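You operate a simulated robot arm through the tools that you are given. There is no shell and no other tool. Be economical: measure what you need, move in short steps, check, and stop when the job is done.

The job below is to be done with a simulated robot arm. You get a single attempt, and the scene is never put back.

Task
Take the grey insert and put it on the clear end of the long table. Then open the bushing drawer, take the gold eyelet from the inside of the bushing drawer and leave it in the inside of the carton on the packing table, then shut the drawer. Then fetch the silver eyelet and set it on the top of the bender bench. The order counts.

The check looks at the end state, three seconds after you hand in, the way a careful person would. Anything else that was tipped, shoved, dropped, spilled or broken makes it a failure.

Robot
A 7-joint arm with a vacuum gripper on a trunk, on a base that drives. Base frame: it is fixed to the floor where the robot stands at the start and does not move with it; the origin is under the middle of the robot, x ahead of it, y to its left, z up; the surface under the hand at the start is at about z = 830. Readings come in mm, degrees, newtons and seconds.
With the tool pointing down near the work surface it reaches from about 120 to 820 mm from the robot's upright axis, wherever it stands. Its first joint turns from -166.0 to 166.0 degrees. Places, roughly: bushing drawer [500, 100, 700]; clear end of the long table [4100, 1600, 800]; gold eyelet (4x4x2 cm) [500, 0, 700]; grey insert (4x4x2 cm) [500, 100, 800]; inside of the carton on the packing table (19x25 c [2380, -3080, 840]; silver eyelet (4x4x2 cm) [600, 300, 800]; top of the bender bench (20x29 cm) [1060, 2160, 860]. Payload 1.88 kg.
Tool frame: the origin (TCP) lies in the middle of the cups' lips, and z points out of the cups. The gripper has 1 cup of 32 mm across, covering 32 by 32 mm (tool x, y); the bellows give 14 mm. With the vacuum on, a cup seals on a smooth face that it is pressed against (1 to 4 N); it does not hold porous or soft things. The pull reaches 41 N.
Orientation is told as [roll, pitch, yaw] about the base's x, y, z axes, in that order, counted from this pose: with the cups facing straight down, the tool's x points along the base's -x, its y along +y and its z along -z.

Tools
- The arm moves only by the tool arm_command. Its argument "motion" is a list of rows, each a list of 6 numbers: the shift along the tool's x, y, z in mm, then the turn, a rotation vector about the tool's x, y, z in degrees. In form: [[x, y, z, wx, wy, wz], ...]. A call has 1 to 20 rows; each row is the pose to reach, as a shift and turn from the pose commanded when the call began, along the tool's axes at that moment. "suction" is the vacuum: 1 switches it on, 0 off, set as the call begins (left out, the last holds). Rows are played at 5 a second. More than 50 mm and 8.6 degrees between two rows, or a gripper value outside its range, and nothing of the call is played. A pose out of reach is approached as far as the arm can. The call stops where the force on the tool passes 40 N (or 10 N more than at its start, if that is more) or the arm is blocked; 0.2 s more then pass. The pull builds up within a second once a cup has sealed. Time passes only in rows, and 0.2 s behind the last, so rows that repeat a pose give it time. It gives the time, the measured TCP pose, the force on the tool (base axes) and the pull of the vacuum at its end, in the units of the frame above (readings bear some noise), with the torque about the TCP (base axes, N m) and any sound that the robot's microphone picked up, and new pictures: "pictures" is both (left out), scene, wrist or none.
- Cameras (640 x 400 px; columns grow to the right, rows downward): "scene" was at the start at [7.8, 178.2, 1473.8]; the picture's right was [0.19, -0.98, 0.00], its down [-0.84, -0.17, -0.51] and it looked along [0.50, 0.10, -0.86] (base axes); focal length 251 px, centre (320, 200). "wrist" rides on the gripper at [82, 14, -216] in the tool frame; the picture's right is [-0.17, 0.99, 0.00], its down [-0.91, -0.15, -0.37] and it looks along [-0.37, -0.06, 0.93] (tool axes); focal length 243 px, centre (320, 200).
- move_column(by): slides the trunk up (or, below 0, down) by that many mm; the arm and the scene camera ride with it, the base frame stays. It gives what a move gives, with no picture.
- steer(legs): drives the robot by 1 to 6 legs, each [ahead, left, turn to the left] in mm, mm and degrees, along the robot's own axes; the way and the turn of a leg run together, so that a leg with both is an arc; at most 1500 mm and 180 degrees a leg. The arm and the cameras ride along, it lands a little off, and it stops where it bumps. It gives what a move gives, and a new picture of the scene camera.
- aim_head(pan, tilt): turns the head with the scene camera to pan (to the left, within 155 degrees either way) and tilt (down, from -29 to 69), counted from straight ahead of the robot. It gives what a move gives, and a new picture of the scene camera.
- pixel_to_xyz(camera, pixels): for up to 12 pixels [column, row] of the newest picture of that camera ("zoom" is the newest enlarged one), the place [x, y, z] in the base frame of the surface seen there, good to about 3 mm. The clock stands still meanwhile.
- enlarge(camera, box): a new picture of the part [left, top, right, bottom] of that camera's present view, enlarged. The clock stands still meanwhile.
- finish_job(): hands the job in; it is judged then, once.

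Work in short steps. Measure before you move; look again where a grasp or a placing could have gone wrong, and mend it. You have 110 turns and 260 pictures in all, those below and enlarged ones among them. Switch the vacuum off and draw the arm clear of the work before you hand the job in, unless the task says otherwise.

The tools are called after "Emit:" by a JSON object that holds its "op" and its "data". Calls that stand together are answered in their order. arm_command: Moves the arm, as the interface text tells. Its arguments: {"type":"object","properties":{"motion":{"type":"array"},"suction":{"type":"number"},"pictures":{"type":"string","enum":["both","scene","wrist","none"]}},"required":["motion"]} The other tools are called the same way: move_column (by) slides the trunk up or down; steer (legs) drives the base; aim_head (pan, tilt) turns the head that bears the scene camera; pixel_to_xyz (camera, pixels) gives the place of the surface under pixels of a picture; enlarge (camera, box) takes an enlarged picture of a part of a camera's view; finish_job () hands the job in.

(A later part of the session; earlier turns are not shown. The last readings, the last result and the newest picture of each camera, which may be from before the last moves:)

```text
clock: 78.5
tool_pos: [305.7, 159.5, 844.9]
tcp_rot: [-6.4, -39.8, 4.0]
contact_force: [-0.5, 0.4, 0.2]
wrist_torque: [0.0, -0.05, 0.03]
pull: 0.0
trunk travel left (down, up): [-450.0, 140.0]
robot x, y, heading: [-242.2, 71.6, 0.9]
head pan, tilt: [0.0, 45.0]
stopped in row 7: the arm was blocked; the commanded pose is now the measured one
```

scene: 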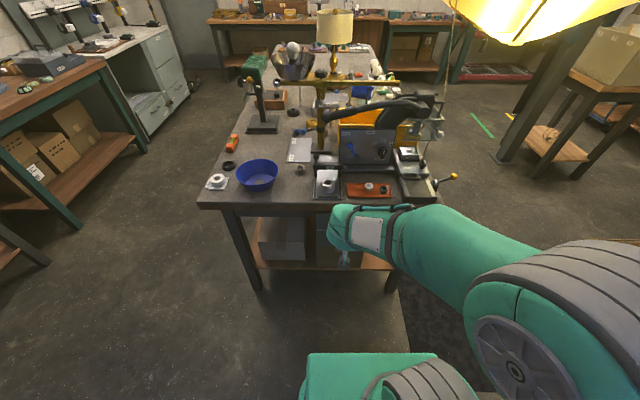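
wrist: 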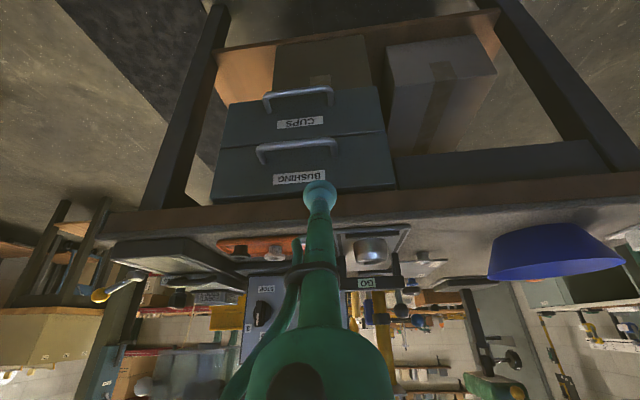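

Blocked at about 40° tilt, without force: likely a joint limit with this high shoulder. I lift the hand ~200 mm, then lower the trunk so that the arm reaches level.

Emit:
{"op": "arm_command", "data": {"motion": [[-25, 0, -31, 0, 0, 0], [-51, 0, -62, 0, 0, 0], [-77, 0, -93, 0, 0, 0], [-103, 0, -123, 0, 0, 0], [-128, 0, -154, 0, 0, 0]], "pictures": "none"}}

Emit:
{"op": "move_column", "data": {"by": -250}}

Emit:
{"op": "aim_head", "data": {"pan": 0, "tilt": 40}}

```text
clock: 79.7
tool_pos: [302.9, 174.3, 1048.8]
tcp_rot: [-6.3, -39.7, 4.1]
contact_force: [0.1, 0.3, -1.0]
wrist_torque: [0.0, -0.02, -0.01]
pull: 0.0
trunk travel left (down, up): [-450.0, 140.0]
robot x, y, heading: [-238.0, 73.6, 1.1]
head pan, tilt: [0.0, 45.0]
```

```text
clock: 82.3
tool_pos: [303.0, 173.8, 798.0]
tcp_rot: [-6.3, -39.8, 4.0]
contact_force: [0.0, 0.1, 0.0]
wrist_torque: [-0.01, -0.05, -0.01]
pull: 0.1
trunk travel left (down, up): [-200.0, 390.0]
robot x, y, heading: [-243.6, 70.8, 1.0]
head pan, tilt: [0.0, 45.0]
```

```text
clock: 83.0
tool_pos: [303.1, 174.5, 798.8]
tcp_rot: [-6.3, -39.8, 4.0]
contact_force: [1.4, 0.6, 0.0]
wrist_torque: [0.03, 0.03, 0.0]
pull: 0.1
trunk travel left (down, up): [-200.0, 390.0]
robot x, y, heading: [-240.8, 71.6, 0.8]
head pan, tilt: [0.0, 40.0]
```

scene: 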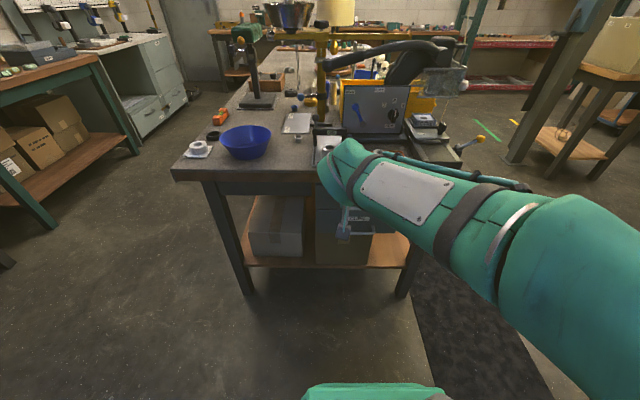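

Shoulder is lower now. Continue the tilt about tool y by -25° first to see whether it goes.

Emit:
{"op": "arm_command", "data": {"motion": [[0, 0, 0, 0, -8, 0], [0, 0, 0, 0, -16, 0], [0, 0, 0, 0, -24, 0], [0, 0, 0, 0, -32, 0], [0, 0, 0, 0, -40, 0], [0, 0, 0, 0, -48, 0], [0, 0, 0, 0, -50, 0]], "pictures": "wrist"}}

```text
clock: 83.6
tool_pos: [309.7, 164.9, 681.0]
tcp_rot: [-15.0, -42.8, 10.8]
contact_force: [0.4, 0.3, 0.2]
wrist_torque: [0.0, -0.01, 0.04]
pull: 0.1
trunk travel left (down, up): [-200.0, 390.0]
robot x, y, heading: [-242.9, 72.7, 0.9]
head pan, tilt: [0.0, 40.0]
stopped in row 3: the arm was blocked; the commanded pose is now the measured one
```

wrist: 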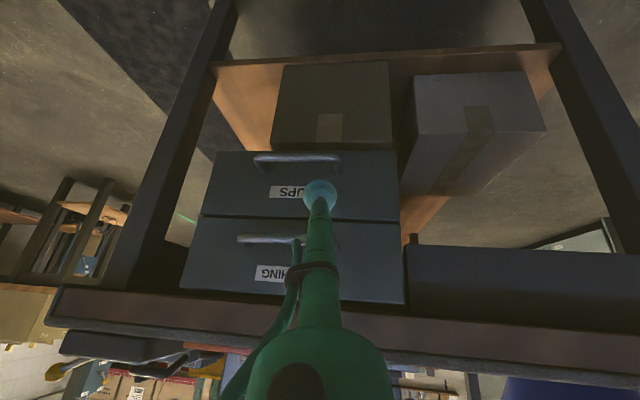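

Same wrist limit: outward tilt stops near 40°. A sideways-pointing tool should work, so I'll stand at the left facing -y and point the tool to +x. First raise the trunk and restore the tool-down pose.

Emit:
{"op": "move_column", "data": {"by": 250}}

Emit:
{"op": "arm_command", "data": {"motion": [[-10, 0, -10, 3.5, 7.2, -0.5], [-20, 0, -20, 7, 14.4, -1], [-30, 0, -30, 10, 21.6, -2], [-40, 0, -40, 13, 28.8, -3], [-50, 0, -50, 15, 36, -4], [-55, 0, -60, 17, 42, -4]], "pictures": "none"}}

```text
clock: 86.2
tool_pos: [303.2, 162.1, 937.4]
tcp_rot: [-15.0, -43.1, 10.7]
contact_force: [0.6, 0.3, 0.6]
wrist_torque: [0.0, 0.0, 0.0]
pull: 0.0
trunk travel left (down, up): [-450.0, 140.0]
robot x, y, heading: [-242.4, 74.0, 0.9]
head pan, tilt: [0.0, 40.0]
```

```text
clock: 87.6
tool_pos: [302.4, 176.8, 1018.4]
tcp_rot: [-27.6, -2.6, -1.6]
contact_force: [-1.0, -0.2, 0.3]
wrist_torque: [0.0, -0.01, 0.01]
pull: 0.0
trunk travel left (down, up): [-450.0, 140.0]
robot x, y, heading: [-240.9, 71.8, 1.2]
head pan, tilt: [0.0, 40.0]
```

Roll came out -27.6; correct with tool wx = -27.6.

Emit:
{"op": "arm_command", "data": {"motion": [[0, 0, 0, -7, 0.6, 0], [0, 0, 0, -14, 1.2, 0], [0, 0, 0, -21, 1.8, 0], [0, 0, 0, -27.6, 2.6, 0]], "pictures": "none"}}

Emit:
{"op": "steer", "data": {"legs": [[190, 0, -1], [0, 650, 0], [0, 0, -90]]}}

Emit:
{"op": "aim_head", "data": {"pan": 25, "tilt": 45}}

```text
clock: 88.6
tool_pos: [302.3, 177.0, 1018.2]
tcp_rot: [0.1, -0.1, -2.3]
contact_force: [-0.2, -0.3, -0.2]
wrist_torque: [0.0, 0.0, 0.02]
pull: 0.0
trunk travel left (down, up): [-450.0, 140.0]
robot x, y, heading: [-243.9, 70.9, 1.0]
head pan, tilt: [0.0, 40.0]
```

```text
clock: 97.2
tool_pos: [52.3, 185.4, 1018.7]
tcp_rot: [0.0, -0.3, -92.6]
contact_force: [-0.2, 0.5, 0.1]
wrist_torque: [-0.01, -0.03, -0.04]
pull: 0.1
trunk travel left (down, up): [-450.0, 140.0]
robot x, y, heading: [-50.8, 730.0, -89.5]
head pan, tilt: [0.0, 40.0]
```

scene: 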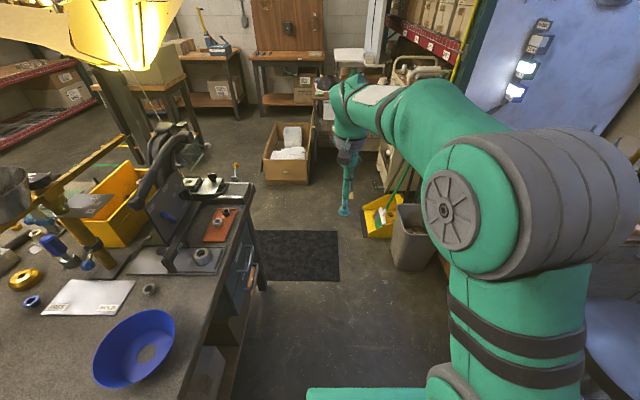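

```text
clock: 98.1
tool_pos: [50.9, 186.2, 1018.2]
tcp_rot: [0.0, -0.2, -92.5]
contact_force: [0.4, -0.2, -0.4]
wrist_torque: [0.0, 0.04, 0.02]
pull: 0.0
trunk travel left (down, up): [-450.0, 140.0]
robot x, y, heading: [-49.8, 728.9, -89.5]
head pan, tilt: [25.0, 45.0]
```

scene: 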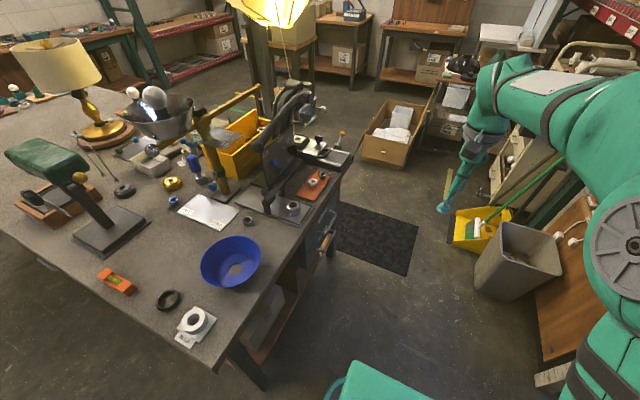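

Robot is at (-50,729) facing -y. Now roll the tool about its x by -90° so that the cup faces +x, moving to about (250,185,960).

Emit:
{"op": "arm_command", "data": {"motion": [[0, 18, 5, -8.2, 0, 0], [0, 36, 10, -16.4, 0, 0], [0, 54, 15, -24.5, 0, 0], [0, 72, 20, -32.7, 0, 0], [0, 90, 25, -40.9, 0, 0], [0, 108, 30, -49.1, 0, 0], [0, 126, 35, -57.3, 0, 0], [0, 144, 40, -65.5, 0, 0], [0, 162, 45, -73.6, 0, 0], [0, 180, 50, -81.8, 0, 0], [0, 198, 55, -90, 0, 0], [0, 198, 55, -90, 0, 0]]}}

```text
clock: 100.7
tool_pos: [250.1, 177.8, 964.3]
tcp_rot: [90.1, -0.4, -92.5]
contact_force: [0.3, 0.1, -0.3]
wrist_torque: [0.02, 0.0, 0.0]
pull: 0.0
trunk travel left (down, up): [-450.0, 140.0]
robot x, y, heading: [-49.4, 729.9, -89.4]
head pan, tilt: [25.0, 45.0]
```

scene: 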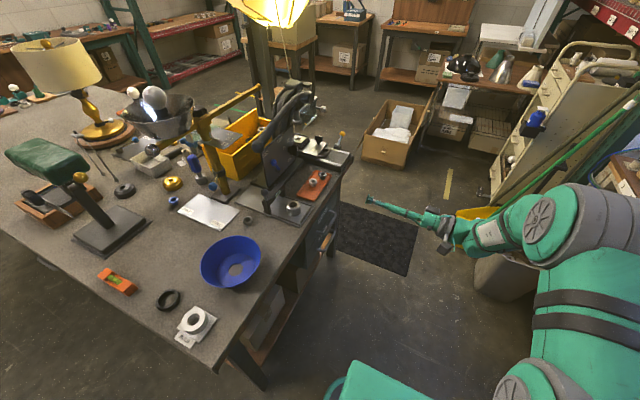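
wrist: 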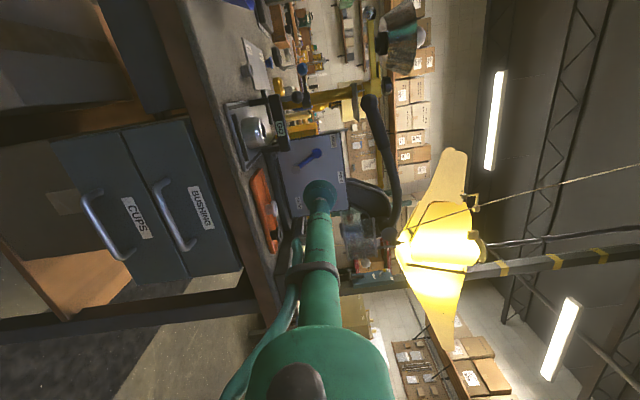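

Works: tool points to +x. Lower the trunk 215 mm to bring the cup to drawer height, and fix the 2.5° yaw.

Emit:
{"op": "move_column", "data": {"by": -215}}

Emit:
{"op": "arm_command", "data": {"motion": [[10, 0, 35, 0, 2.5, 0], [10, 0, 70, 0, 2.5, 0], [10, 0, 105, 0, 2.5, 0], [10, 0, 135, 0, 2.5, 0], [10, 0, 135, 0, 2.5, 0]]}}

Emit:
{"op": "enlarge", "data": {"camera": "wrist", "box": [160, 60, 480, 260]}}

```text
clock: 103.0
tool_pos: [250.1, 178.8, 749.7]
tcp_rot: [90.0, -0.3, -92.5]
contact_force: [-0.1, -0.4, 0.0]
wrist_torque: [0.02, 0.01, -0.04]
pull: 0.1
trunk travel left (down, up): [-235.0, 355.0]
robot x, y, heading: [-49.5, 727.5, -89.3]
head pan, tilt: [25.0, 45.0]
```

```text
clock: 104.2
tool_pos: [384.9, 179.7, 751.7]
tcp_rot: [90.0, -0.1, -90.0]
contact_force: [-0.3, -0.2, 0.6]
wrist_torque: [-0.01, 0.02, -0.04]
pull: 0.1
trunk travel left (down, up): [-235.0, 355.0]
robot x, y, heading: [-49.6, 730.6, -89.4]
head pan, tilt: [25.0, 45.0]
```

scene: 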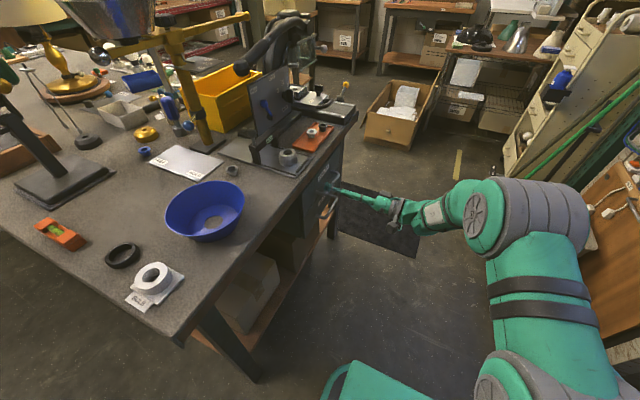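
wrist: 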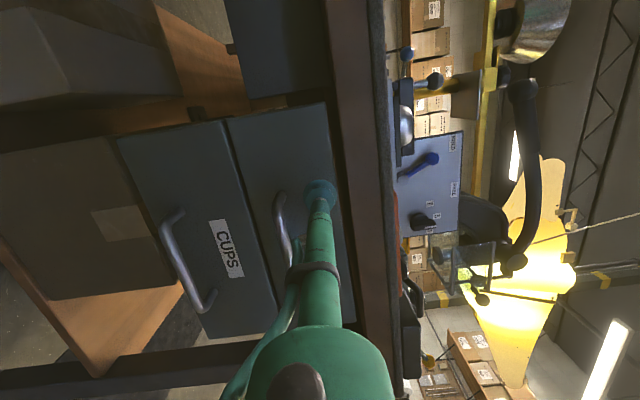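

```text
2.00 times, centred on (320, 160) of wrist
```

zoom: 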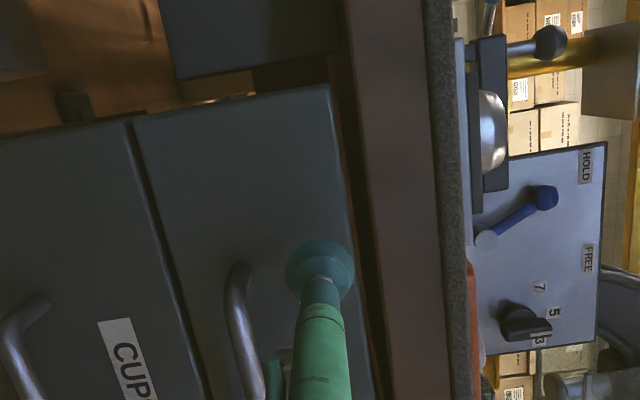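

The landing spot (zoom (320,246)) is a bit near the drawer's top edge; lower by 8 mm. Then press to the face with vacuum on.

Emit:
{"op": "arm_command", "data": {"motion": [[5, -8, 15, 0, 0, 0], [5, -8, 30, 0, 0, 0], [5, -8, 38, 0, 0, 0], [5, -8, 41, 0, 0, 0], [5, -8, 43, 0, 0, 0], [5, -8, 45, 0, 0, 0], [5, -8, 45, 0, 0, 0], [5, -8, 45, 0, 0, 0]], "suction": 1, "pictures": "none"}}

```text
clock: 106.0
tool_pos: [430.9, 186.4, 742.0]
tcp_rot: [90.0, -0.2, -89.9]
contact_force: [-23.5, -1.5, -2.3]
wrist_torque: [0.27, 0.0, -0.01]
pull: 41.0
trunk travel left (down, up): [-235.0, 355.0]
robot x, y, heading: [-44.2, 729.2, -89.6]
head pan, tilt: [25.0, 45.0]
```

Sealed, pull 41 N. Pull the drawer straight out (tool -z) slowly, 60 mm first.

Emit:
{"op": "arm_command", "data": {"motion": [[0, 0, -5, 0, 0, 0], [0, 0, -10, 0, 0, 0], [0, 0, -20, 0, 0, 0], [0, 0, -30, 0, 0, 0], [0, 0, -45, 0, 0, 0], [0, 0, -60, 0, 0, 0]], "pictures": "scene"}}

```text
clock: 107.4
tool_pos: [371.4, 186.5, 744.0]
tcp_rot: [90.2, -0.3, -89.9]
contact_force: [0.1, -6.7, 5.7]
wrist_torque: [-0.1, 0.03, 0.05]
pull: 40.9
trunk travel left (down, up): [-235.0, 355.0]
robot x, y, heading: [-51.7, 729.6, -89.6]
head pan, tilt: [25.0, 45.0]
```

scene: 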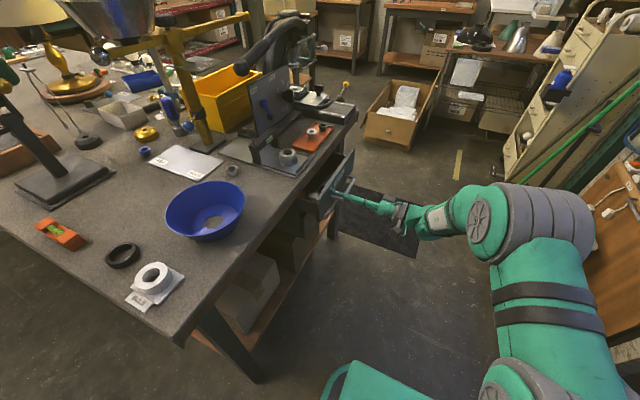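

The drawer follows. Pull on another 130 mm.

Emit:
{"op": "arm_command", "data": {"motion": [[0, 0, -15, 0, 0, 0], [0, 0, -30, 0, 0, 0], [0, 0, -45, 0, 0, 0], [0, 0, -60, 0, 0, 0], [0, 0, -75, 0, 0, 0], [0, 0, -90, 0, 0, 0], [0, 0, -105, 0, 0, 0], [0, 0, -120, 0, 0, 0], [0, 0, -130, 0, 0, 0]], "pictures": "scene"}}

Emit:
{"op": "enlarge", "data": {"camera": "scene", "box": [260, 110, 420, 270]}}

```text
clock: 109.4
tool_pos: [240.8, 186.2, 741.4]
tcp_rot: [89.9, -0.1, -89.9]
contact_force: [-0.3, 5.5, 19.6]
wrist_torque: [0.11, 0.11, -0.03]
pull: 40.6
trunk travel left (down, up): [-235.0, 355.0]
robot x, y, heading: [-48.4, 731.3, -89.1]
head pan, tilt: [25.0, 45.0]
```

scene: 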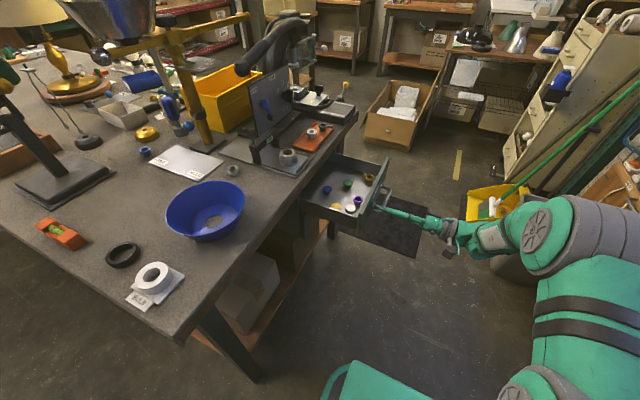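

```text
2.50 times, centred on (340, 190) of scene
```

zoom: 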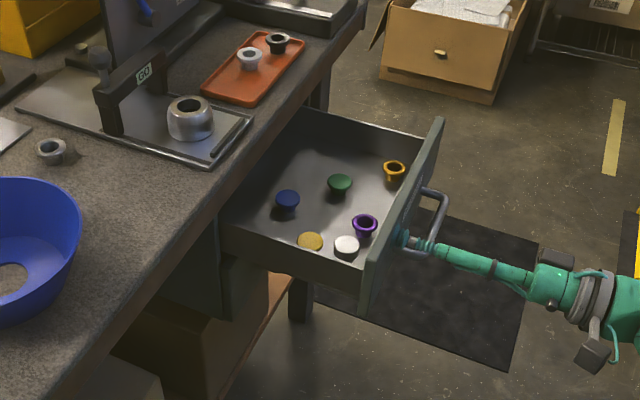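

Drawer open ~190 mm. The gold ring is at zoom (393,168); the yellowish disc at (310,240) is a cap. Release the suction, back off, and measure.

Emit:
{"op": "pixel_to_xyz", "data": {"camera": "zoom", "pixels": [[384, 167], [403, 168], [393, 162], [393, 175], [310, 240], [340, 183], [365, 222], [340, 215], [360, 150], [425, 170], [440, 190], [287, 198]]}}

Emit:
{"op": "arm_command", "data": {"motion": [[0, 0, 0, 0, 0, 0], [0, 0, 0, 0, 0, 0], [0, 0, 0, 0, 0, 0], [0, 0, 0, 0, 0, 0], [0, 0, -5, 0, 0, 0], [0, 0, -25, 0, 0, 0], [0, 0, -60, 0, 0, 0]], "suction": 0, "pictures": "wrist"}}

```text
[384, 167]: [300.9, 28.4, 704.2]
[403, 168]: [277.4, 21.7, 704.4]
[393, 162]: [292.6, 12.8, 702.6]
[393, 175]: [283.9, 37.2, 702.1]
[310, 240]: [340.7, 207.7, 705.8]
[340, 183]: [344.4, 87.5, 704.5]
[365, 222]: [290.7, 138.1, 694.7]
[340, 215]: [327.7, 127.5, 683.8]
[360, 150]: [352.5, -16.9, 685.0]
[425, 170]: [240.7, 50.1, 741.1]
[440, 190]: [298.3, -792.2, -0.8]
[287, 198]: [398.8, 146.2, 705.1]
```

```text
clock: 111.0
tool_pos: [181.4, 187.5, 739.9]
tcp_rot: [90.0, -0.2, -89.9]
contact_force: [0.3, -0.2, -0.4]
wrist_torque: [0.0, 0.02, 0.0]
pull: 0.2
trunk travel left (down, up): [-235.0, 355.0]
robot x, y, heading: [-48.3, 730.2, -89.4]
head pan, tilt: [25.0, 45.0]
```

wrist: 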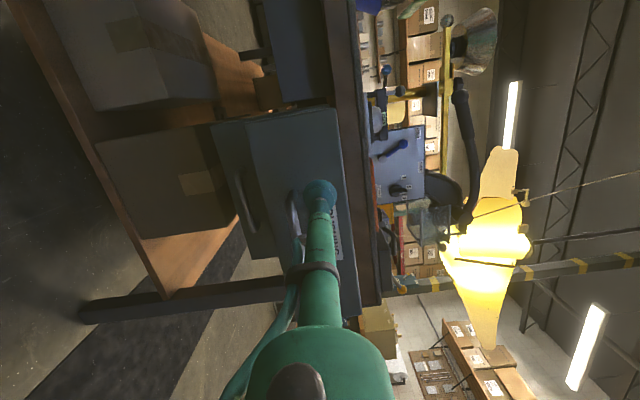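

Eyelet centre ≈ (288,25), top z≈704. Raise the trunk, roll the tool back down, then drive 100 mm nearer.

Emit:
{"op": "move_column", "data": {"by": 235}}

Emit:
{"op": "arm_command", "data": {"motion": [[0, 0, 0, 8.2, 0, 0], [0, 0, 0, 16.4, 0, 0], [0, 0, 0, 24.5, 0, 0], [0, 0, 0, 32.7, 0, 0], [0, 0, 0, 40.9, 0, 0], [0, 0, 0, 49.1, 0, 0], [0, 0, 0, 57.3, 0, 0], [0, 0, 0, 65.5, 0, 0], [0, 0, 0, 73.6, 0, 0], [0, 0, 0, 81.8, 0, 0], [0, 0, 0, 90, 0, 0]], "pictures": "none"}}

Emit:
{"op": "steer", "data": {"legs": [[100, 0, 0]]}}

```text
clock: 113.5
tool_pos: [180.9, 186.4, 975.0]
tcp_rot: [90.0, -0.2, -90.0]
contact_force: [-1.0, -0.7, 0.3]
wrist_torque: [0.01, 0.01, 0.02]
pull: 0.0
trunk travel left (down, up): [-470.0, 120.0]
robot x, y, heading: [-53.5, 730.7, -89.3]
head pan, tilt: [25.0, 45.0]
```

```text
clock: 115.9
tool_pos: [180.4, 186.7, 975.1]
tcp_rot: [0.0, -0.3, -90.1]
contact_force: [0.5, -0.1, 0.4]
wrist_torque: [-0.05, 0.01, -0.01]
pull: 0.1
trunk travel left (down, up): [-470.0, 120.0]
robot x, y, heading: [-54.4, 730.8, -89.5]
head pan, tilt: [25.0, 45.0]
```

```text
clock: 117.0
tool_pos: [182.8, 87.6, 975.3]
tcp_rot: [0.0, -0.3, -89.9]
contact_force: [-0.3, 0.6, 0.2]
wrist_torque: [-0.04, 0.0, 0.04]
pull: 0.1
trunk travel left (down, up): [-470.0, 120.0]
robot x, y, heading: [-45.7, 630.2, -89.2]
head pan, tilt: [25.0, 45.0]
```

scene: 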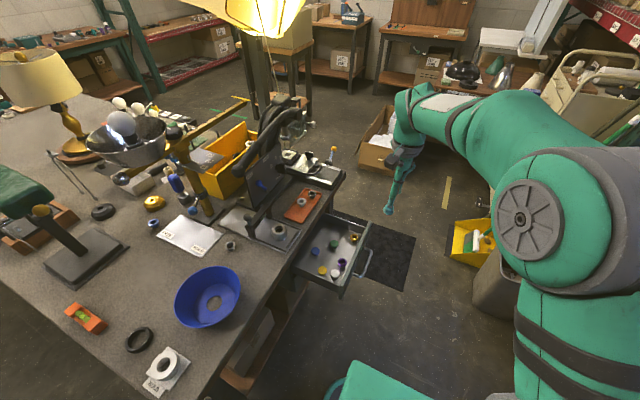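

Move above the eyelet (+105 in x, -63 in y) and go down to ~z=815, then look with the wrist camera.

Emit:
{"op": "arm_command", "data": {"motion": [[-21, 35, 0, 0, 0, 0], [-42, 70, 0, 0, 0, 0], [-63, 105, 10, 0, 0, 0], [-63, 105, 50, 0, 0, 0], [-63, 105, 90, 0, 0, 0], [-63, 105, 130, 0, 0, 0], [-63, 105, 160, 0, 0, 0], [-63, 105, 160, 0, 0, 0]]}}

Emit:
{"op": "enlarge", "data": {"camera": "wrist", "box": [240, 110, 400, 210]}}

```text
clock: 118.8
tool_pos: [289.6, 21.4, 814.2]
tcp_rot: [0.0, -0.2, -89.9]
contact_force: [-0.2, 0.7, -0.2]
wrist_torque: [0.0, 0.01, 0.0]
pull: 0.0
trunk travel left (down, up): [-470.0, 120.0]
robot x, y, heading: [-48.4, 629.2, -89.2]
head pan, tilt: [25.0, 45.0]
```

scene: 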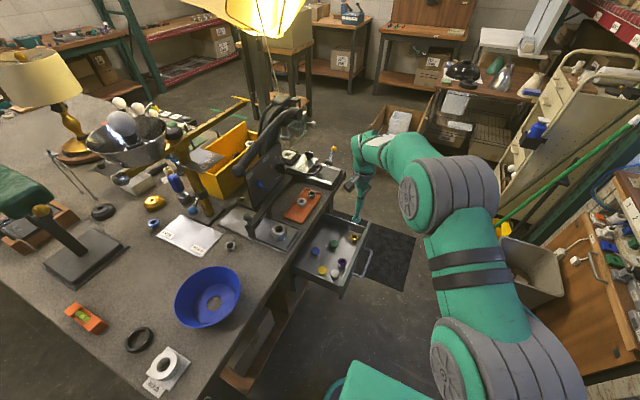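
wrist: 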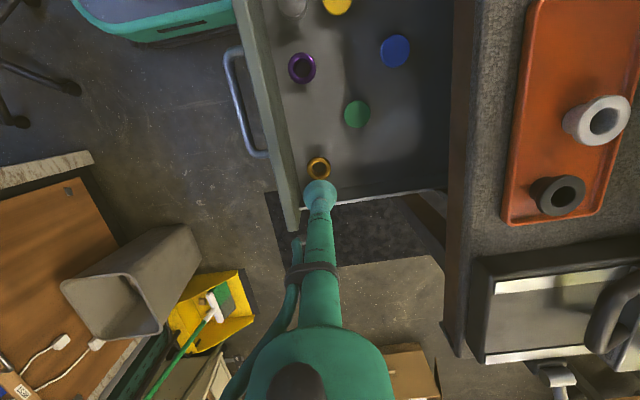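

```text
4.00 times, centred on (320, 160) of wrist
```

zoom: 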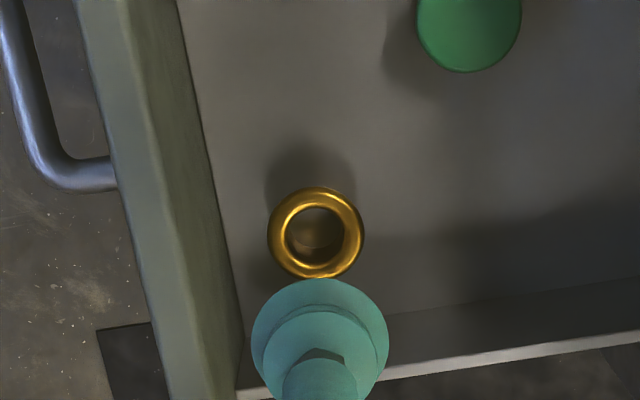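

Landing point (320,232) vs eyelet centre (316,232) in the zoom: correct by -1.3 mm tool y. Descend with vacuum on.

Emit:
{"op": "arm_command", "data": {"motion": [[0, -1.3, 40, 0, 0, 0], [0, -1.3, 80, 0, 0, 0], [0, -1.3, 100, 0, 0, 0], [0, -1.3, 107, 0, 0, 0], [0, -1.3, 110, 0, 0, 0], [0, -1.3, 112, 0, 0, 0], [0, -1.3, 113.5, 0, 0, 0], [0, -1.3, 113.5, 0, 0, 0], [0, -1.3, 113.5, 0, 0, 0]], "suction": 1, "pictures": "none"}}

```text
clock: 120.8
tool_pos: [288.1, 23.4, 704.0]
tcp_rot: [0.0, -0.3, -89.9]
contact_force: [0.0, -1.8, 5.2]
wrist_torque: [-0.1, -0.06, 0.02]
pull: 40.6
trunk travel left (down, up): [-470.0, 120.0]
robot x, y, heading: [-50.8, 629.0, -89.4]
head pan, tilt: [25.0, 45.0]
```

Sealed at 40.6 N. Lift straight up 270 mm and check.

Emit:
{"op": "arm_command", "data": {"motion": [[0, 0, -10, 0, 0, 0], [0, 0, -40, 0, 0, 0], [0, 0, -80, 0, 0, 0], [0, 0, -120, 0, 0, 0], [0, 0, -165, 0, 0, 0], [0, 0, -210, 0, 0, 0], [0, 0, -255, 0, 0, 0], [0, 0, -280, 0, 0, 0]], "pictures": "both"}}

Emit:
{"op": "aim_head", "data": {"pan": 25, "tilt": 20}}

```text
clock: 122.6
tool_pos: [285.7, 24.3, 983.1]
tcp_rot: [0.0, -0.2, -89.9]
contact_force: [0.1, -0.5, 0.3]
wrist_torque: [-0.05, -0.01, 0.0]
pull: 40.9
trunk travel left (down, up): [-470.0, 120.0]
robot x, y, heading: [-50.1, 628.5, -89.2]
head pan, tilt: [25.0, 45.0]
```

scene: 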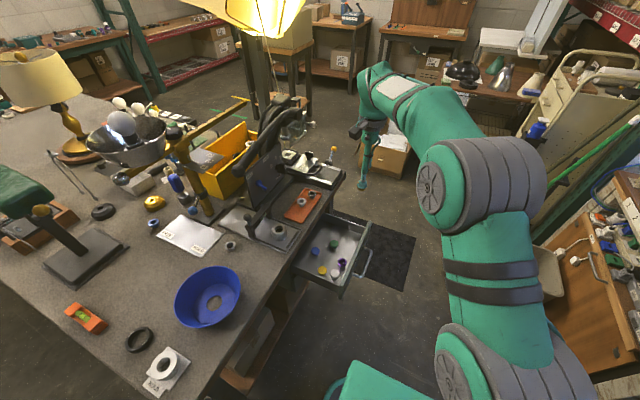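
wrist: 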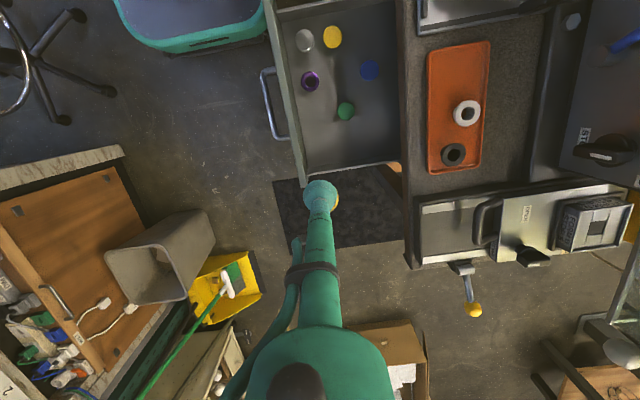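

```text
clock: 123.5
tool_pos: [286.6, 25.5, 981.8]
tcp_rot: [0.0, -0.1, -90.0]
contact_force: [-0.4, -0.1, -0.2]
wrist_torque: [-0.03, -0.01, 0.02]
pull: 41.0
trunk travel left (down, up): [-470.0, 120.0]
robot x, y, heading: [-49.3, 633.5, -89.2]
head pan, tilt: [25.0, 20.0]
```

scene: 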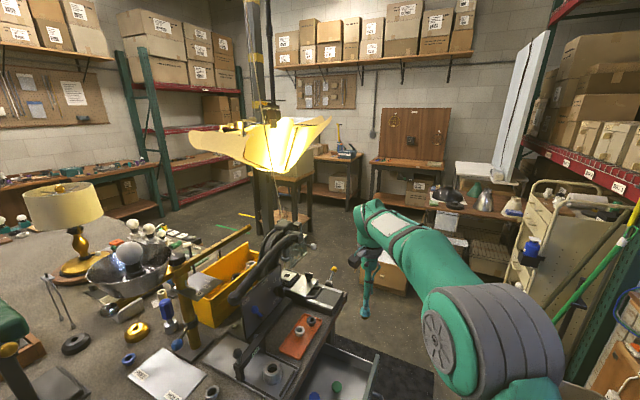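

Gold eyelet is held (40.9 N). To plan the route I check the gap between the open drawer and the bin/dustpan using the wrist picture.

Emit:
{"op": "pixel_to_xyz", "data": {"camera": "wrist", "pixels": [[264, 295], [235, 252], [214, 250], [185, 212], [262, 75], [275, 135], [265, 25], [230, 45], [150, 45], [120, 5], [110, 90], [125, 150]]}}

Emit:
{"op": "aim_head", "data": {"pan": 0, "tilt": 55}}

Emit:
{"op": "aim_head", "data": {"pan": 33, "tilt": 8}}

Emit:
{"op": "enlarge", "data": {"camera": "scene", "box": [200, 120, 480, 300]}}

```text
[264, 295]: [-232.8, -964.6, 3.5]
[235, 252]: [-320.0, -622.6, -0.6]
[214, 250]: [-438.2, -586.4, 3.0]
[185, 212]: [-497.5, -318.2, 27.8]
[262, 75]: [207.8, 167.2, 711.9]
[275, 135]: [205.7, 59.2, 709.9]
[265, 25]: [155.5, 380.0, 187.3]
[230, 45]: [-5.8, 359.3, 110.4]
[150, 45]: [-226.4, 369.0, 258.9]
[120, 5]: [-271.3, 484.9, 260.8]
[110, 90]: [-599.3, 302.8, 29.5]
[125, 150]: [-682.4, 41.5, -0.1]
```

```text
clock: 124.5
tool_pos: [286.8, 24.9, 982.2]
tcp_rot: [0.1, -0.2, -89.9]
contact_force: [0.3, -0.2, -0.9]
wrist_torque: [-0.06, -0.04, -0.01]
pull: 40.1
trunk travel left (down, up): [-470.0, 120.0]
robot x, y, heading: [-45.9, 632.5, -89.4]
head pan, tilt: [0.0, 55.0]
```

scene: 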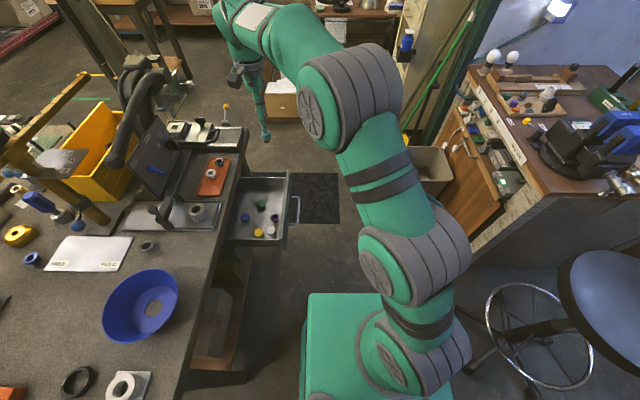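

```text
clock: 125.7
tool_pos: [286.2, 25.3, 983.1]
tcp_rot: [0.0, -0.2, -89.9]
contact_force: [0.2, 0.2, -0.2]
wrist_torque: [-0.07, -0.05, 0.05]
pull: 40.7
trunk travel left (down, up): [-470.0, 120.0]
robot x, y, heading: [-53.6, 624.1, -89.1]
head pan, tilt: [33.0, 8.0]
```

scene: 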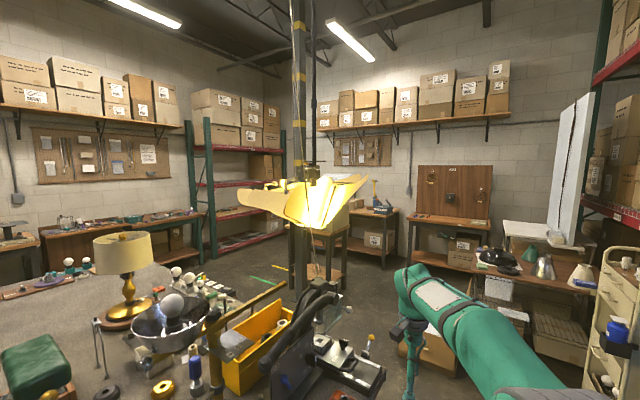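

```text
2.22 times, centred on (340, 210) of scene
```

zoom: 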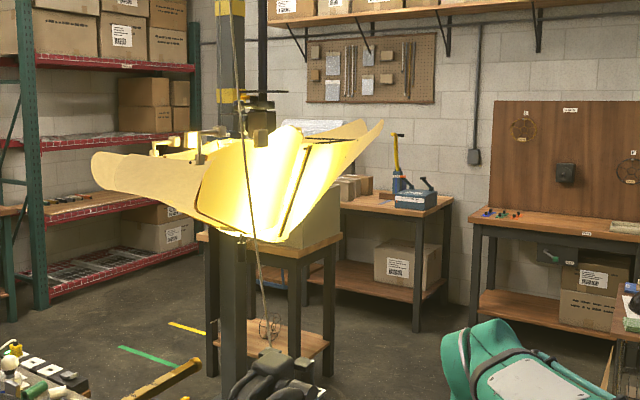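

Base is ~450 wide, 540 long. At x≈-85 it passes between handle (x=206) and dustpan (x≤-320). I swing the arm to the front first, then drive ahead 500 and check.

Emit:
{"op": "arm_command", "data": {"motion": [[10, -45, -5, 0, 0, 0], [20, -90, -10, 0, 0, 0], [30, -135, -15, 0, 0, 0], [40, -180, -20, 0, 0, 0], [50, -225, -25, 0, 0, 0], [60, -270, -30, 0, 0, 0]], "pictures": "none"}}

Emit:
{"op": "steer", "data": {"legs": [[0, -40, -0.8], [500, 0, 0]]}}

Emit:
{"op": "aim_head", "data": {"pan": 0, "tilt": 45}}

```text
clock: 127.1
tool_pos: [18.5, 88.4, 1010.6]
tcp_rot: [0.1, -0.2, -89.9]
contact_force: [0.3, -0.2, -0.4]
wrist_torque: [-0.05, 0.04, 0.0]
pull: 41.0
trunk travel left (down, up): [-470.0, 120.0]
robot x, y, heading: [-51.0, 631.0, -89.3]
head pan, tilt: [33.0, 8.0]
```

```text
clock: 130.4
tool_pos: [-35.7, -402.5, 1010.5]
tcp_rot: [0.0, -0.2, -91.3]
contact_force: [0.2, -0.3, -0.7]
wrist_torque: [-0.08, -0.04, 0.02]
pull: 40.8
trunk travel left (down, up): [-470.0, 120.0]
robot x, y, heading: [-88.6, 143.3, -90.7]
head pan, tilt: [33.0, 8.0]
```

scene: 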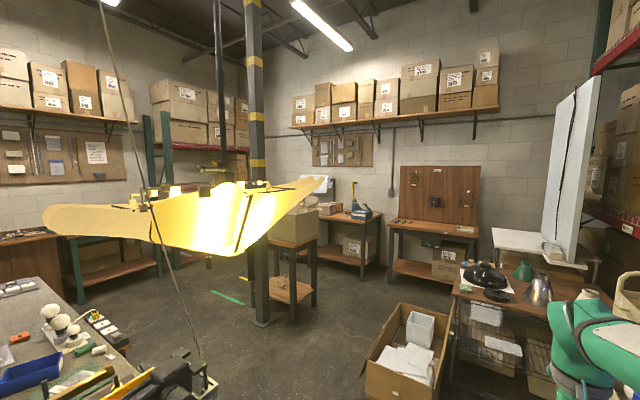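

```text
clock: 131.5
tool_pos: [-35.8, -400.8, 1010.7]
tcp_rot: [-0.1, -0.2, -91.2]
contact_force: [0.4, -0.5, 0.1]
wrist_torque: [-0.03, -0.01, 0.01]
pull: 40.2
trunk travel left (down, up): [-470.0, 120.0]
robot x, y, heading: [-91.3, 143.0, -90.6]
head pan, tilt: [0.0, 45.0]
```

scene: 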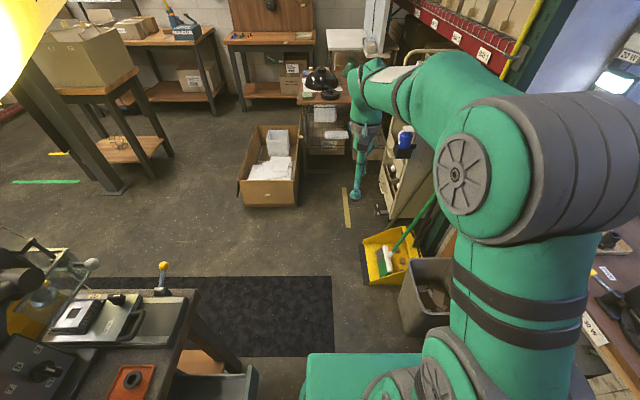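

Heading -90.7, robot (-90,143); handle gap OK. Measure dustpan/bin edges, floor box, pillar base and the carton's table.

Emit:
{"op": "pixel_to_xyz", "data": {"camera": "scene", "pixels": [[363, 282], [398, 318], [362, 245], [242, 203], [302, 195], [118, 192], [165, 155], [200, 108], [85, 55], [345, 225], [250, 365], [190, 300]]}}

Emit:
{"op": "enlarge", "data": {"camera": "scene", "box": [0, 0, 320, 200]}}

```text
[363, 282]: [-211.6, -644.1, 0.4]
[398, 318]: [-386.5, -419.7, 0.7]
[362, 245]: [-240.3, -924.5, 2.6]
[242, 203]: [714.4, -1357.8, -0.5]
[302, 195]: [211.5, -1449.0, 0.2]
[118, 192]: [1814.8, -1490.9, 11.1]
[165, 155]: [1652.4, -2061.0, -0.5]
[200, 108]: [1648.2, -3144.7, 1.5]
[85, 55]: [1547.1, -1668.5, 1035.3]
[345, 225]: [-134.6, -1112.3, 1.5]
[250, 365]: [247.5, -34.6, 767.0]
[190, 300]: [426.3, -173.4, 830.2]
```

```text
2.00 times, centred on (160, 100) of scene
```

zoom: 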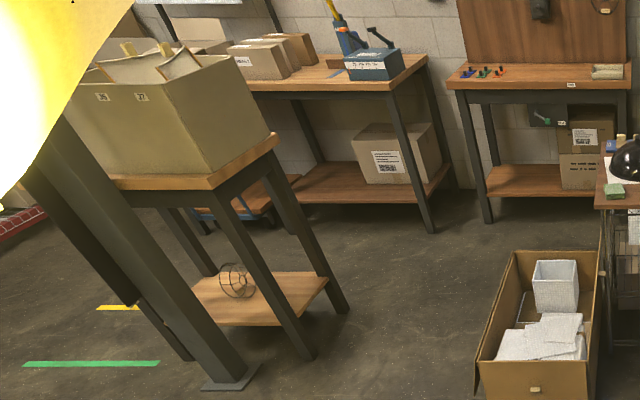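

Dustpan corner (-211,-644) and drawer corner (240,-40) leave a 754 mm slanted gap. I'll go to about (-179,-7), turn to -60°, and pass along the middle.

Emit:
{"op": "steer", "data": {"legs": [[150, -90, 0.6], [0, 0, 30]]}}

```text
clock: 133.6
tool_pos: [-64.7, -540.8, 1009.9]
tcp_rot: [0.0, -0.2, -84.9]
contact_force: [0.0, 0.9, -0.6]
wrist_torque: [-0.01, -0.02, 0.0]
pull: 40.5
trunk travel left (down, up): [-470.0, 120.0]
robot x, y, heading: [-184.4, -8.1, -84.4]
head pan, tilt: [0.0, 45.0]
stopped in leg 2: the robot was blocked; the commanded pose is now the measured one
```

scene: 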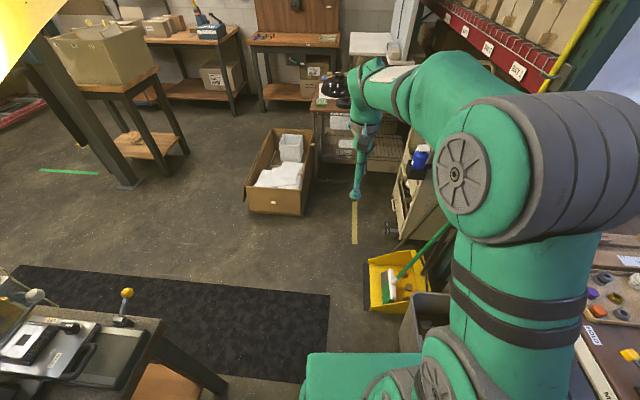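

Turn was blocked after 6°. Look rearward-right to see what is touching.

Emit:
{"op": "aim_head", "data": {"pan": -110, "tilt": 55}}

Emit:
{"op": "aim_head", "data": {"pan": -45, "tilt": 65}}

```text
clock: 135.4
tool_pos: [-64.5, -540.3, 1010.9]
tcp_rot: [0.1, -0.2, -84.8]
contact_force: [-0.2, -0.3, 0.4]
wrist_torque: [-0.06, -0.02, -0.03]
pull: 40.5
trunk travel left (down, up): [-470.0, 120.0]
robot x, y, heading: [-183.3, -4.7, -84.1]
head pan, tilt: [-110.0, 55.0]
```

scene: 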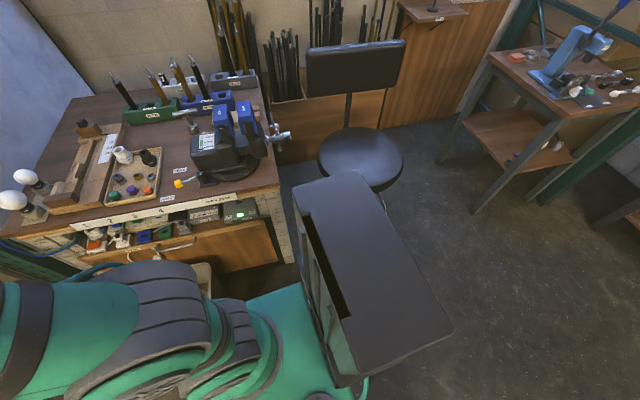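

```text
clock: 136.8
tool_pos: [-65.5, -539.8, 1011.2]
tcp_rot: [0.0, -0.3, -84.9]
contact_force: [0.0, 0.3, -0.1]
wrist_torque: [0.01, 0.02, -0.04]
pull: 40.6
trunk travel left (down, up): [-470.0, 120.0]
robot x, y, heading: [-185.0, -8.9, -84.2]
head pan, tilt: [-45.0, 65.0]
```

scene: 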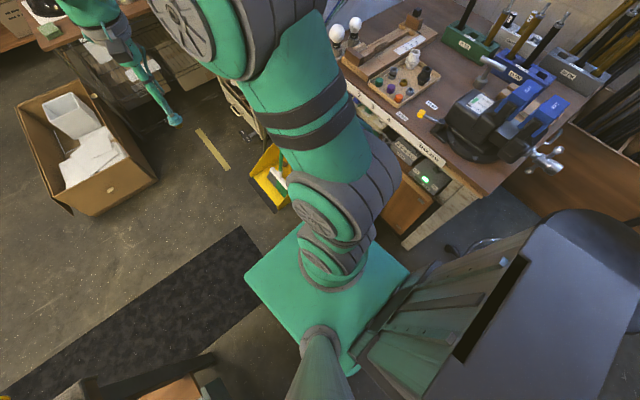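

Measure nearby things: stool caster (485,243), (450,248), base right corner (410,270), bin near (285,215), bench corner (405,245).

Emit:
{"op": "pixel_to_xyz", "data": {"camera": "scene", "pixels": [[487, 241], [452, 249], [410, 268], [405, 247], [245, 275], [275, 210], [350, 372], [620, 240], [390, 275], [285, 235], [330, 330], [440, 262]]}}

Emit:
{"op": "enlarge", "data": {"camera": "scene", "box": [220, 180, 540, 380]}}

```text
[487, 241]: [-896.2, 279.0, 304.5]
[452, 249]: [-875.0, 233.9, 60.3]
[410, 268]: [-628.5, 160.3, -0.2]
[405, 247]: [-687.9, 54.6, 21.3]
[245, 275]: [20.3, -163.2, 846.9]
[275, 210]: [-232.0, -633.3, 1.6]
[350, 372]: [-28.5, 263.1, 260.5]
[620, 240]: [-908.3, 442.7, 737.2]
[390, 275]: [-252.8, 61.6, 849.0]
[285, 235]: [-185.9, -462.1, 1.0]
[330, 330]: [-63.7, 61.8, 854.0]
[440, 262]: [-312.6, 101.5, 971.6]
```

```text
2.00 times, centred on (380, 280) of scene
```

zoom: 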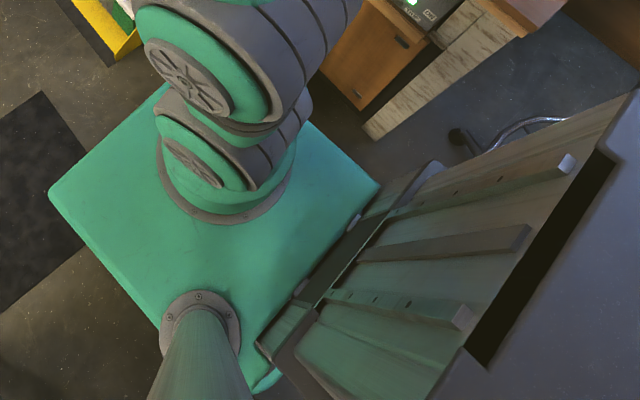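

Still unclear what touches. Look at the rear and at the front-right bin.

Emit:
{"op": "aim_head", "data": {"pan": -150, "tilt": 62}}

Emit:
{"op": "aim_head", "data": {"pan": -15, "tilt": 69}}

```text
clock: 138.6
tool_pos: [-65.4, -540.3, 1011.3]
tcp_rot: [-0.1, -0.2, -84.7]
contact_force: [0.3, 0.8, -0.8]
wrist_torque: [-0.01, -0.06, 0.02]
pull: 40.7
trunk travel left (down, up): [-470.0, 120.0]
robot x, y, heading: [-184.3, -5.5, -84.2]
head pan, tilt: [-150.0, 62.0]
```

scene: 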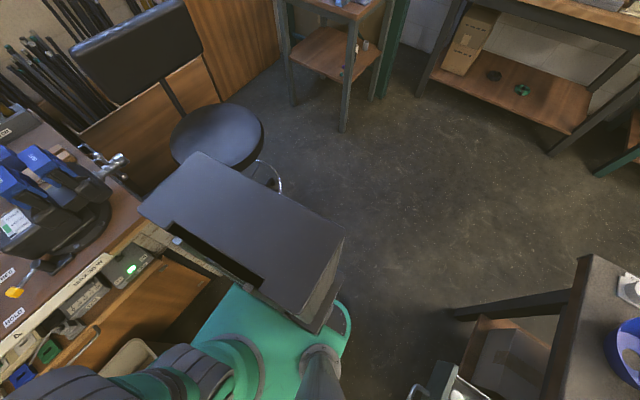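

```text
clock: 140.8
tool_pos: [-64.7, -539.7, 1010.4]
tcp_rot: [0.1, -0.2, -84.7]
contact_force: [0.1, -0.7, -0.2]
wrist_torque: [-0.03, -0.02, 0.02]
pull: 41.1
trunk travel left (down, up): [-470.0, 120.0]
robot x, y, heading: [-181.7, -4.6, -84.4]
head pan, tilt: [-15.0, 68.8]
```

scene: 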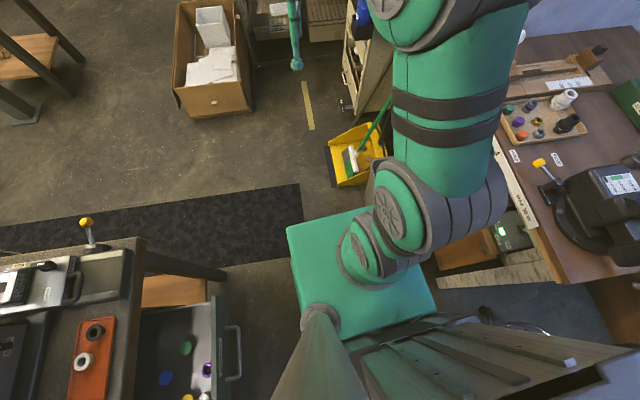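

The base's front-right corner likely met the bin rim (near (-390,-310)). Back off 87 mm to (-200,80) and turn there, clear of both the bin and the stool.

Emit:
{"op": "steer", "data": {"legs": [[-87, -7, 0], [0, 0, 24]]}}

Emit:
{"op": "aim_head", "data": {"pan": -30, "tilt": 60}}

```text
clock: 143.1
tool_pos: [121.9, -361.9, 1010.5]
tcp_rot: [0.0, -0.2, -61.3]
contact_force: [-0.1, -0.4, -0.4]
wrist_torque: [-0.04, -0.05, 0.04]
pull: 40.9
trunk travel left (down, up): [-470.0, 120.0]
robot x, y, heading: [-194.0, 82.3, -60.6]
head pan, tilt: [-15.0, 68.8]
```

scene: 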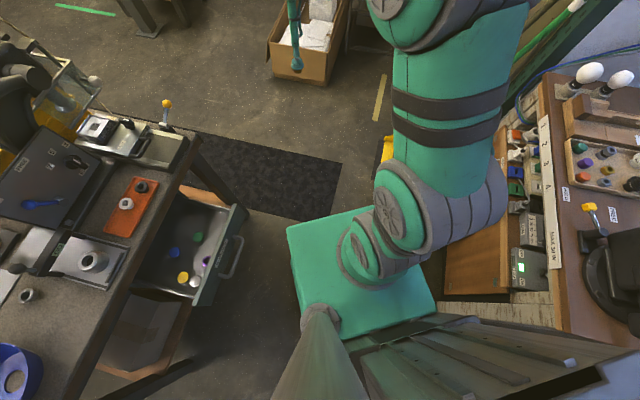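

```text
clock: 143.9
tool_pos: [122.9, -362.3, 1010.6]
tcp_rot: [0.0, -0.1, -61.3]
contact_force: [0.1, -0.6, -0.8]
wrist_torque: [0.0, -0.03, 0.02]
pull: 41.0
trunk travel left (down, up): [-470.0, 120.0]
robot x, y, heading: [-199.2, 82.0, -60.8]
head pan, tilt: [-30.0, 60.0]
```

scene: 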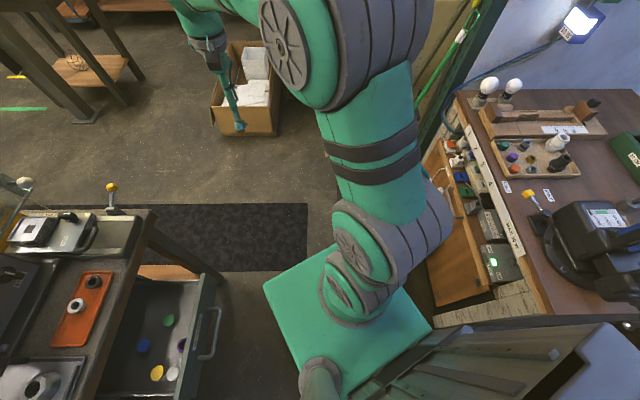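

Heading -60.7° at (-197,82). Drive through the gap centre (14,-342), then onward 450 mm.

Emit:
{"op": "steer", "data": {"legs": [[240, -20, 0], [235, -3, 0], [450, 0, 0]]}}

Emit:
{"op": "aim_head", "data": {"pan": -100, "tilt": 45}}

Emit:
{"op": "aim_head", "data": {"pan": 25, "tilt": 20}}

```text
clock: 149.3
tool_pos: [548.4, -1175.4, 1011.6]
tcp_rot: [0.0, -0.2, -61.6]
contact_force: [0.0, -0.3, -0.3]
wrist_torque: [-0.06, 0.0, 0.02]
pull: 40.2
trunk travel left (down, up): [-470.0, 120.0]
robot x, y, heading: [230.8, -732.8, -61.0]
head pan, tilt: [-30.0, 60.0]
```

scene: 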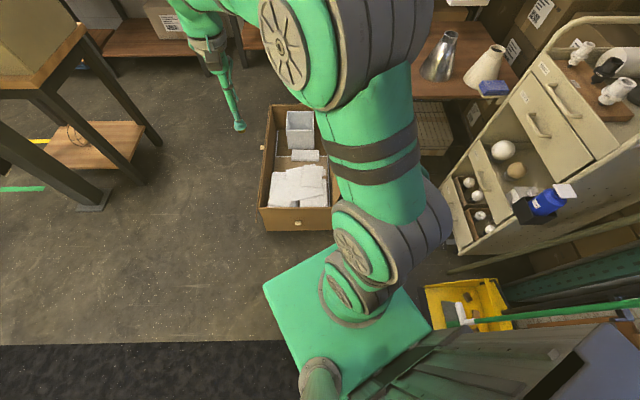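

```text
clock: 150.7
tool_pos: [548.9, -1176.6, 1010.8]
tcp_rot: [-0.1, -0.3, -61.5]
contact_force: [0.9, 0.3, -0.7]
wrist_torque: [-0.01, 0.0, -0.02]
pull: 40.6
trunk travel left (down, up): [-470.0, 120.0]
robot x, y, heading: [233.0, -730.6, -61.3]
head pan, tilt: [-100.0, 45.0]
```

scene: 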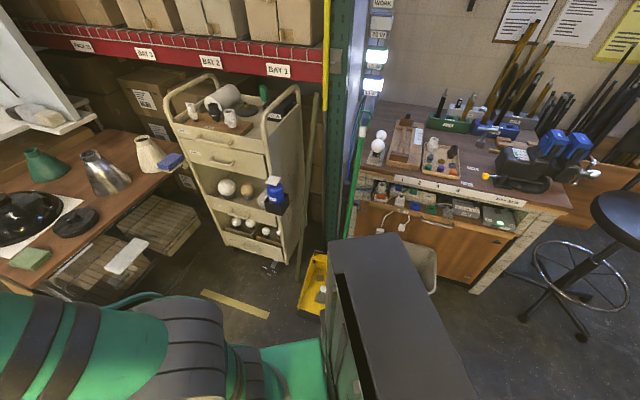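

```text
clock: 152.8
tool_pos: [548.6, -1175.8, 1010.4]
tcp_rot: [0.0, -0.2, -61.6]
contact_force: [-0.8, 0.1, -0.1]
wrist_torque: [-0.03, -0.01, 0.01]
pull: 40.7
trunk travel left (down, up): [-470.0, 120.0]
robot x, y, heading: [229.2, -731.2, -60.8]
head pan, tilt: [25.0, 20.0]
```

scene: 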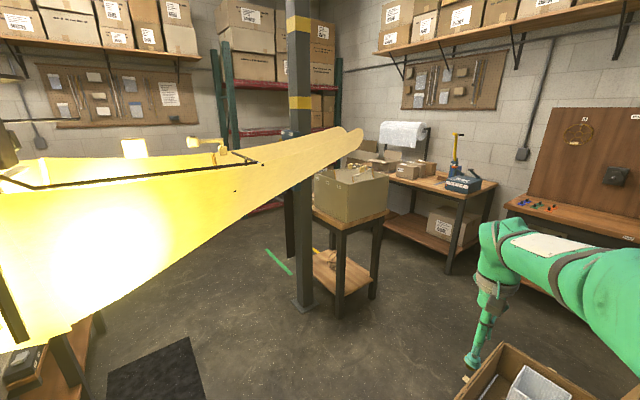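

The bin and stool still stand. The packing table is at (430,190) with open boxes. Measure it and obstacles around.

Emit:
{"op": "pixel_to_xyz", "data": {"camera": "scene", "pixels": [[375, 165], [385, 158], [400, 170], [460, 192], [420, 172], [450, 265], [385, 235], [340, 310], [375, 295], [365, 185], [310, 300], [480, 340]]}}

Emit:
{"op": "enlarge", "data": {"camera": "scene", "box": [300, 110, 520, 290]}}

```text
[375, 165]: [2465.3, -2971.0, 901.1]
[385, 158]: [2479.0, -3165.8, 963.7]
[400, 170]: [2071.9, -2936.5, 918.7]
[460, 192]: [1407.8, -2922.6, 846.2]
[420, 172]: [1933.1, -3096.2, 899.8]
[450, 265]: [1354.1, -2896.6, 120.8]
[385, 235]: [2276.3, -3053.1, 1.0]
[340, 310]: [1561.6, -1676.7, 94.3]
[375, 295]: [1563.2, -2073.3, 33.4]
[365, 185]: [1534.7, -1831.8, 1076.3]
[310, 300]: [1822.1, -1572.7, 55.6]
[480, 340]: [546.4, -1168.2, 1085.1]
```

```text
2.22 times, centred on (410, 200) of scene
```

zoom: 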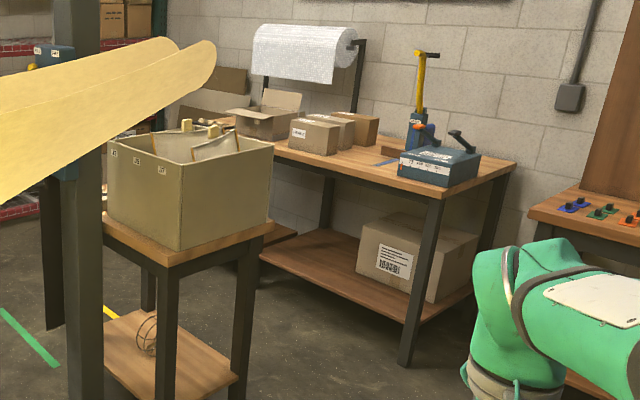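

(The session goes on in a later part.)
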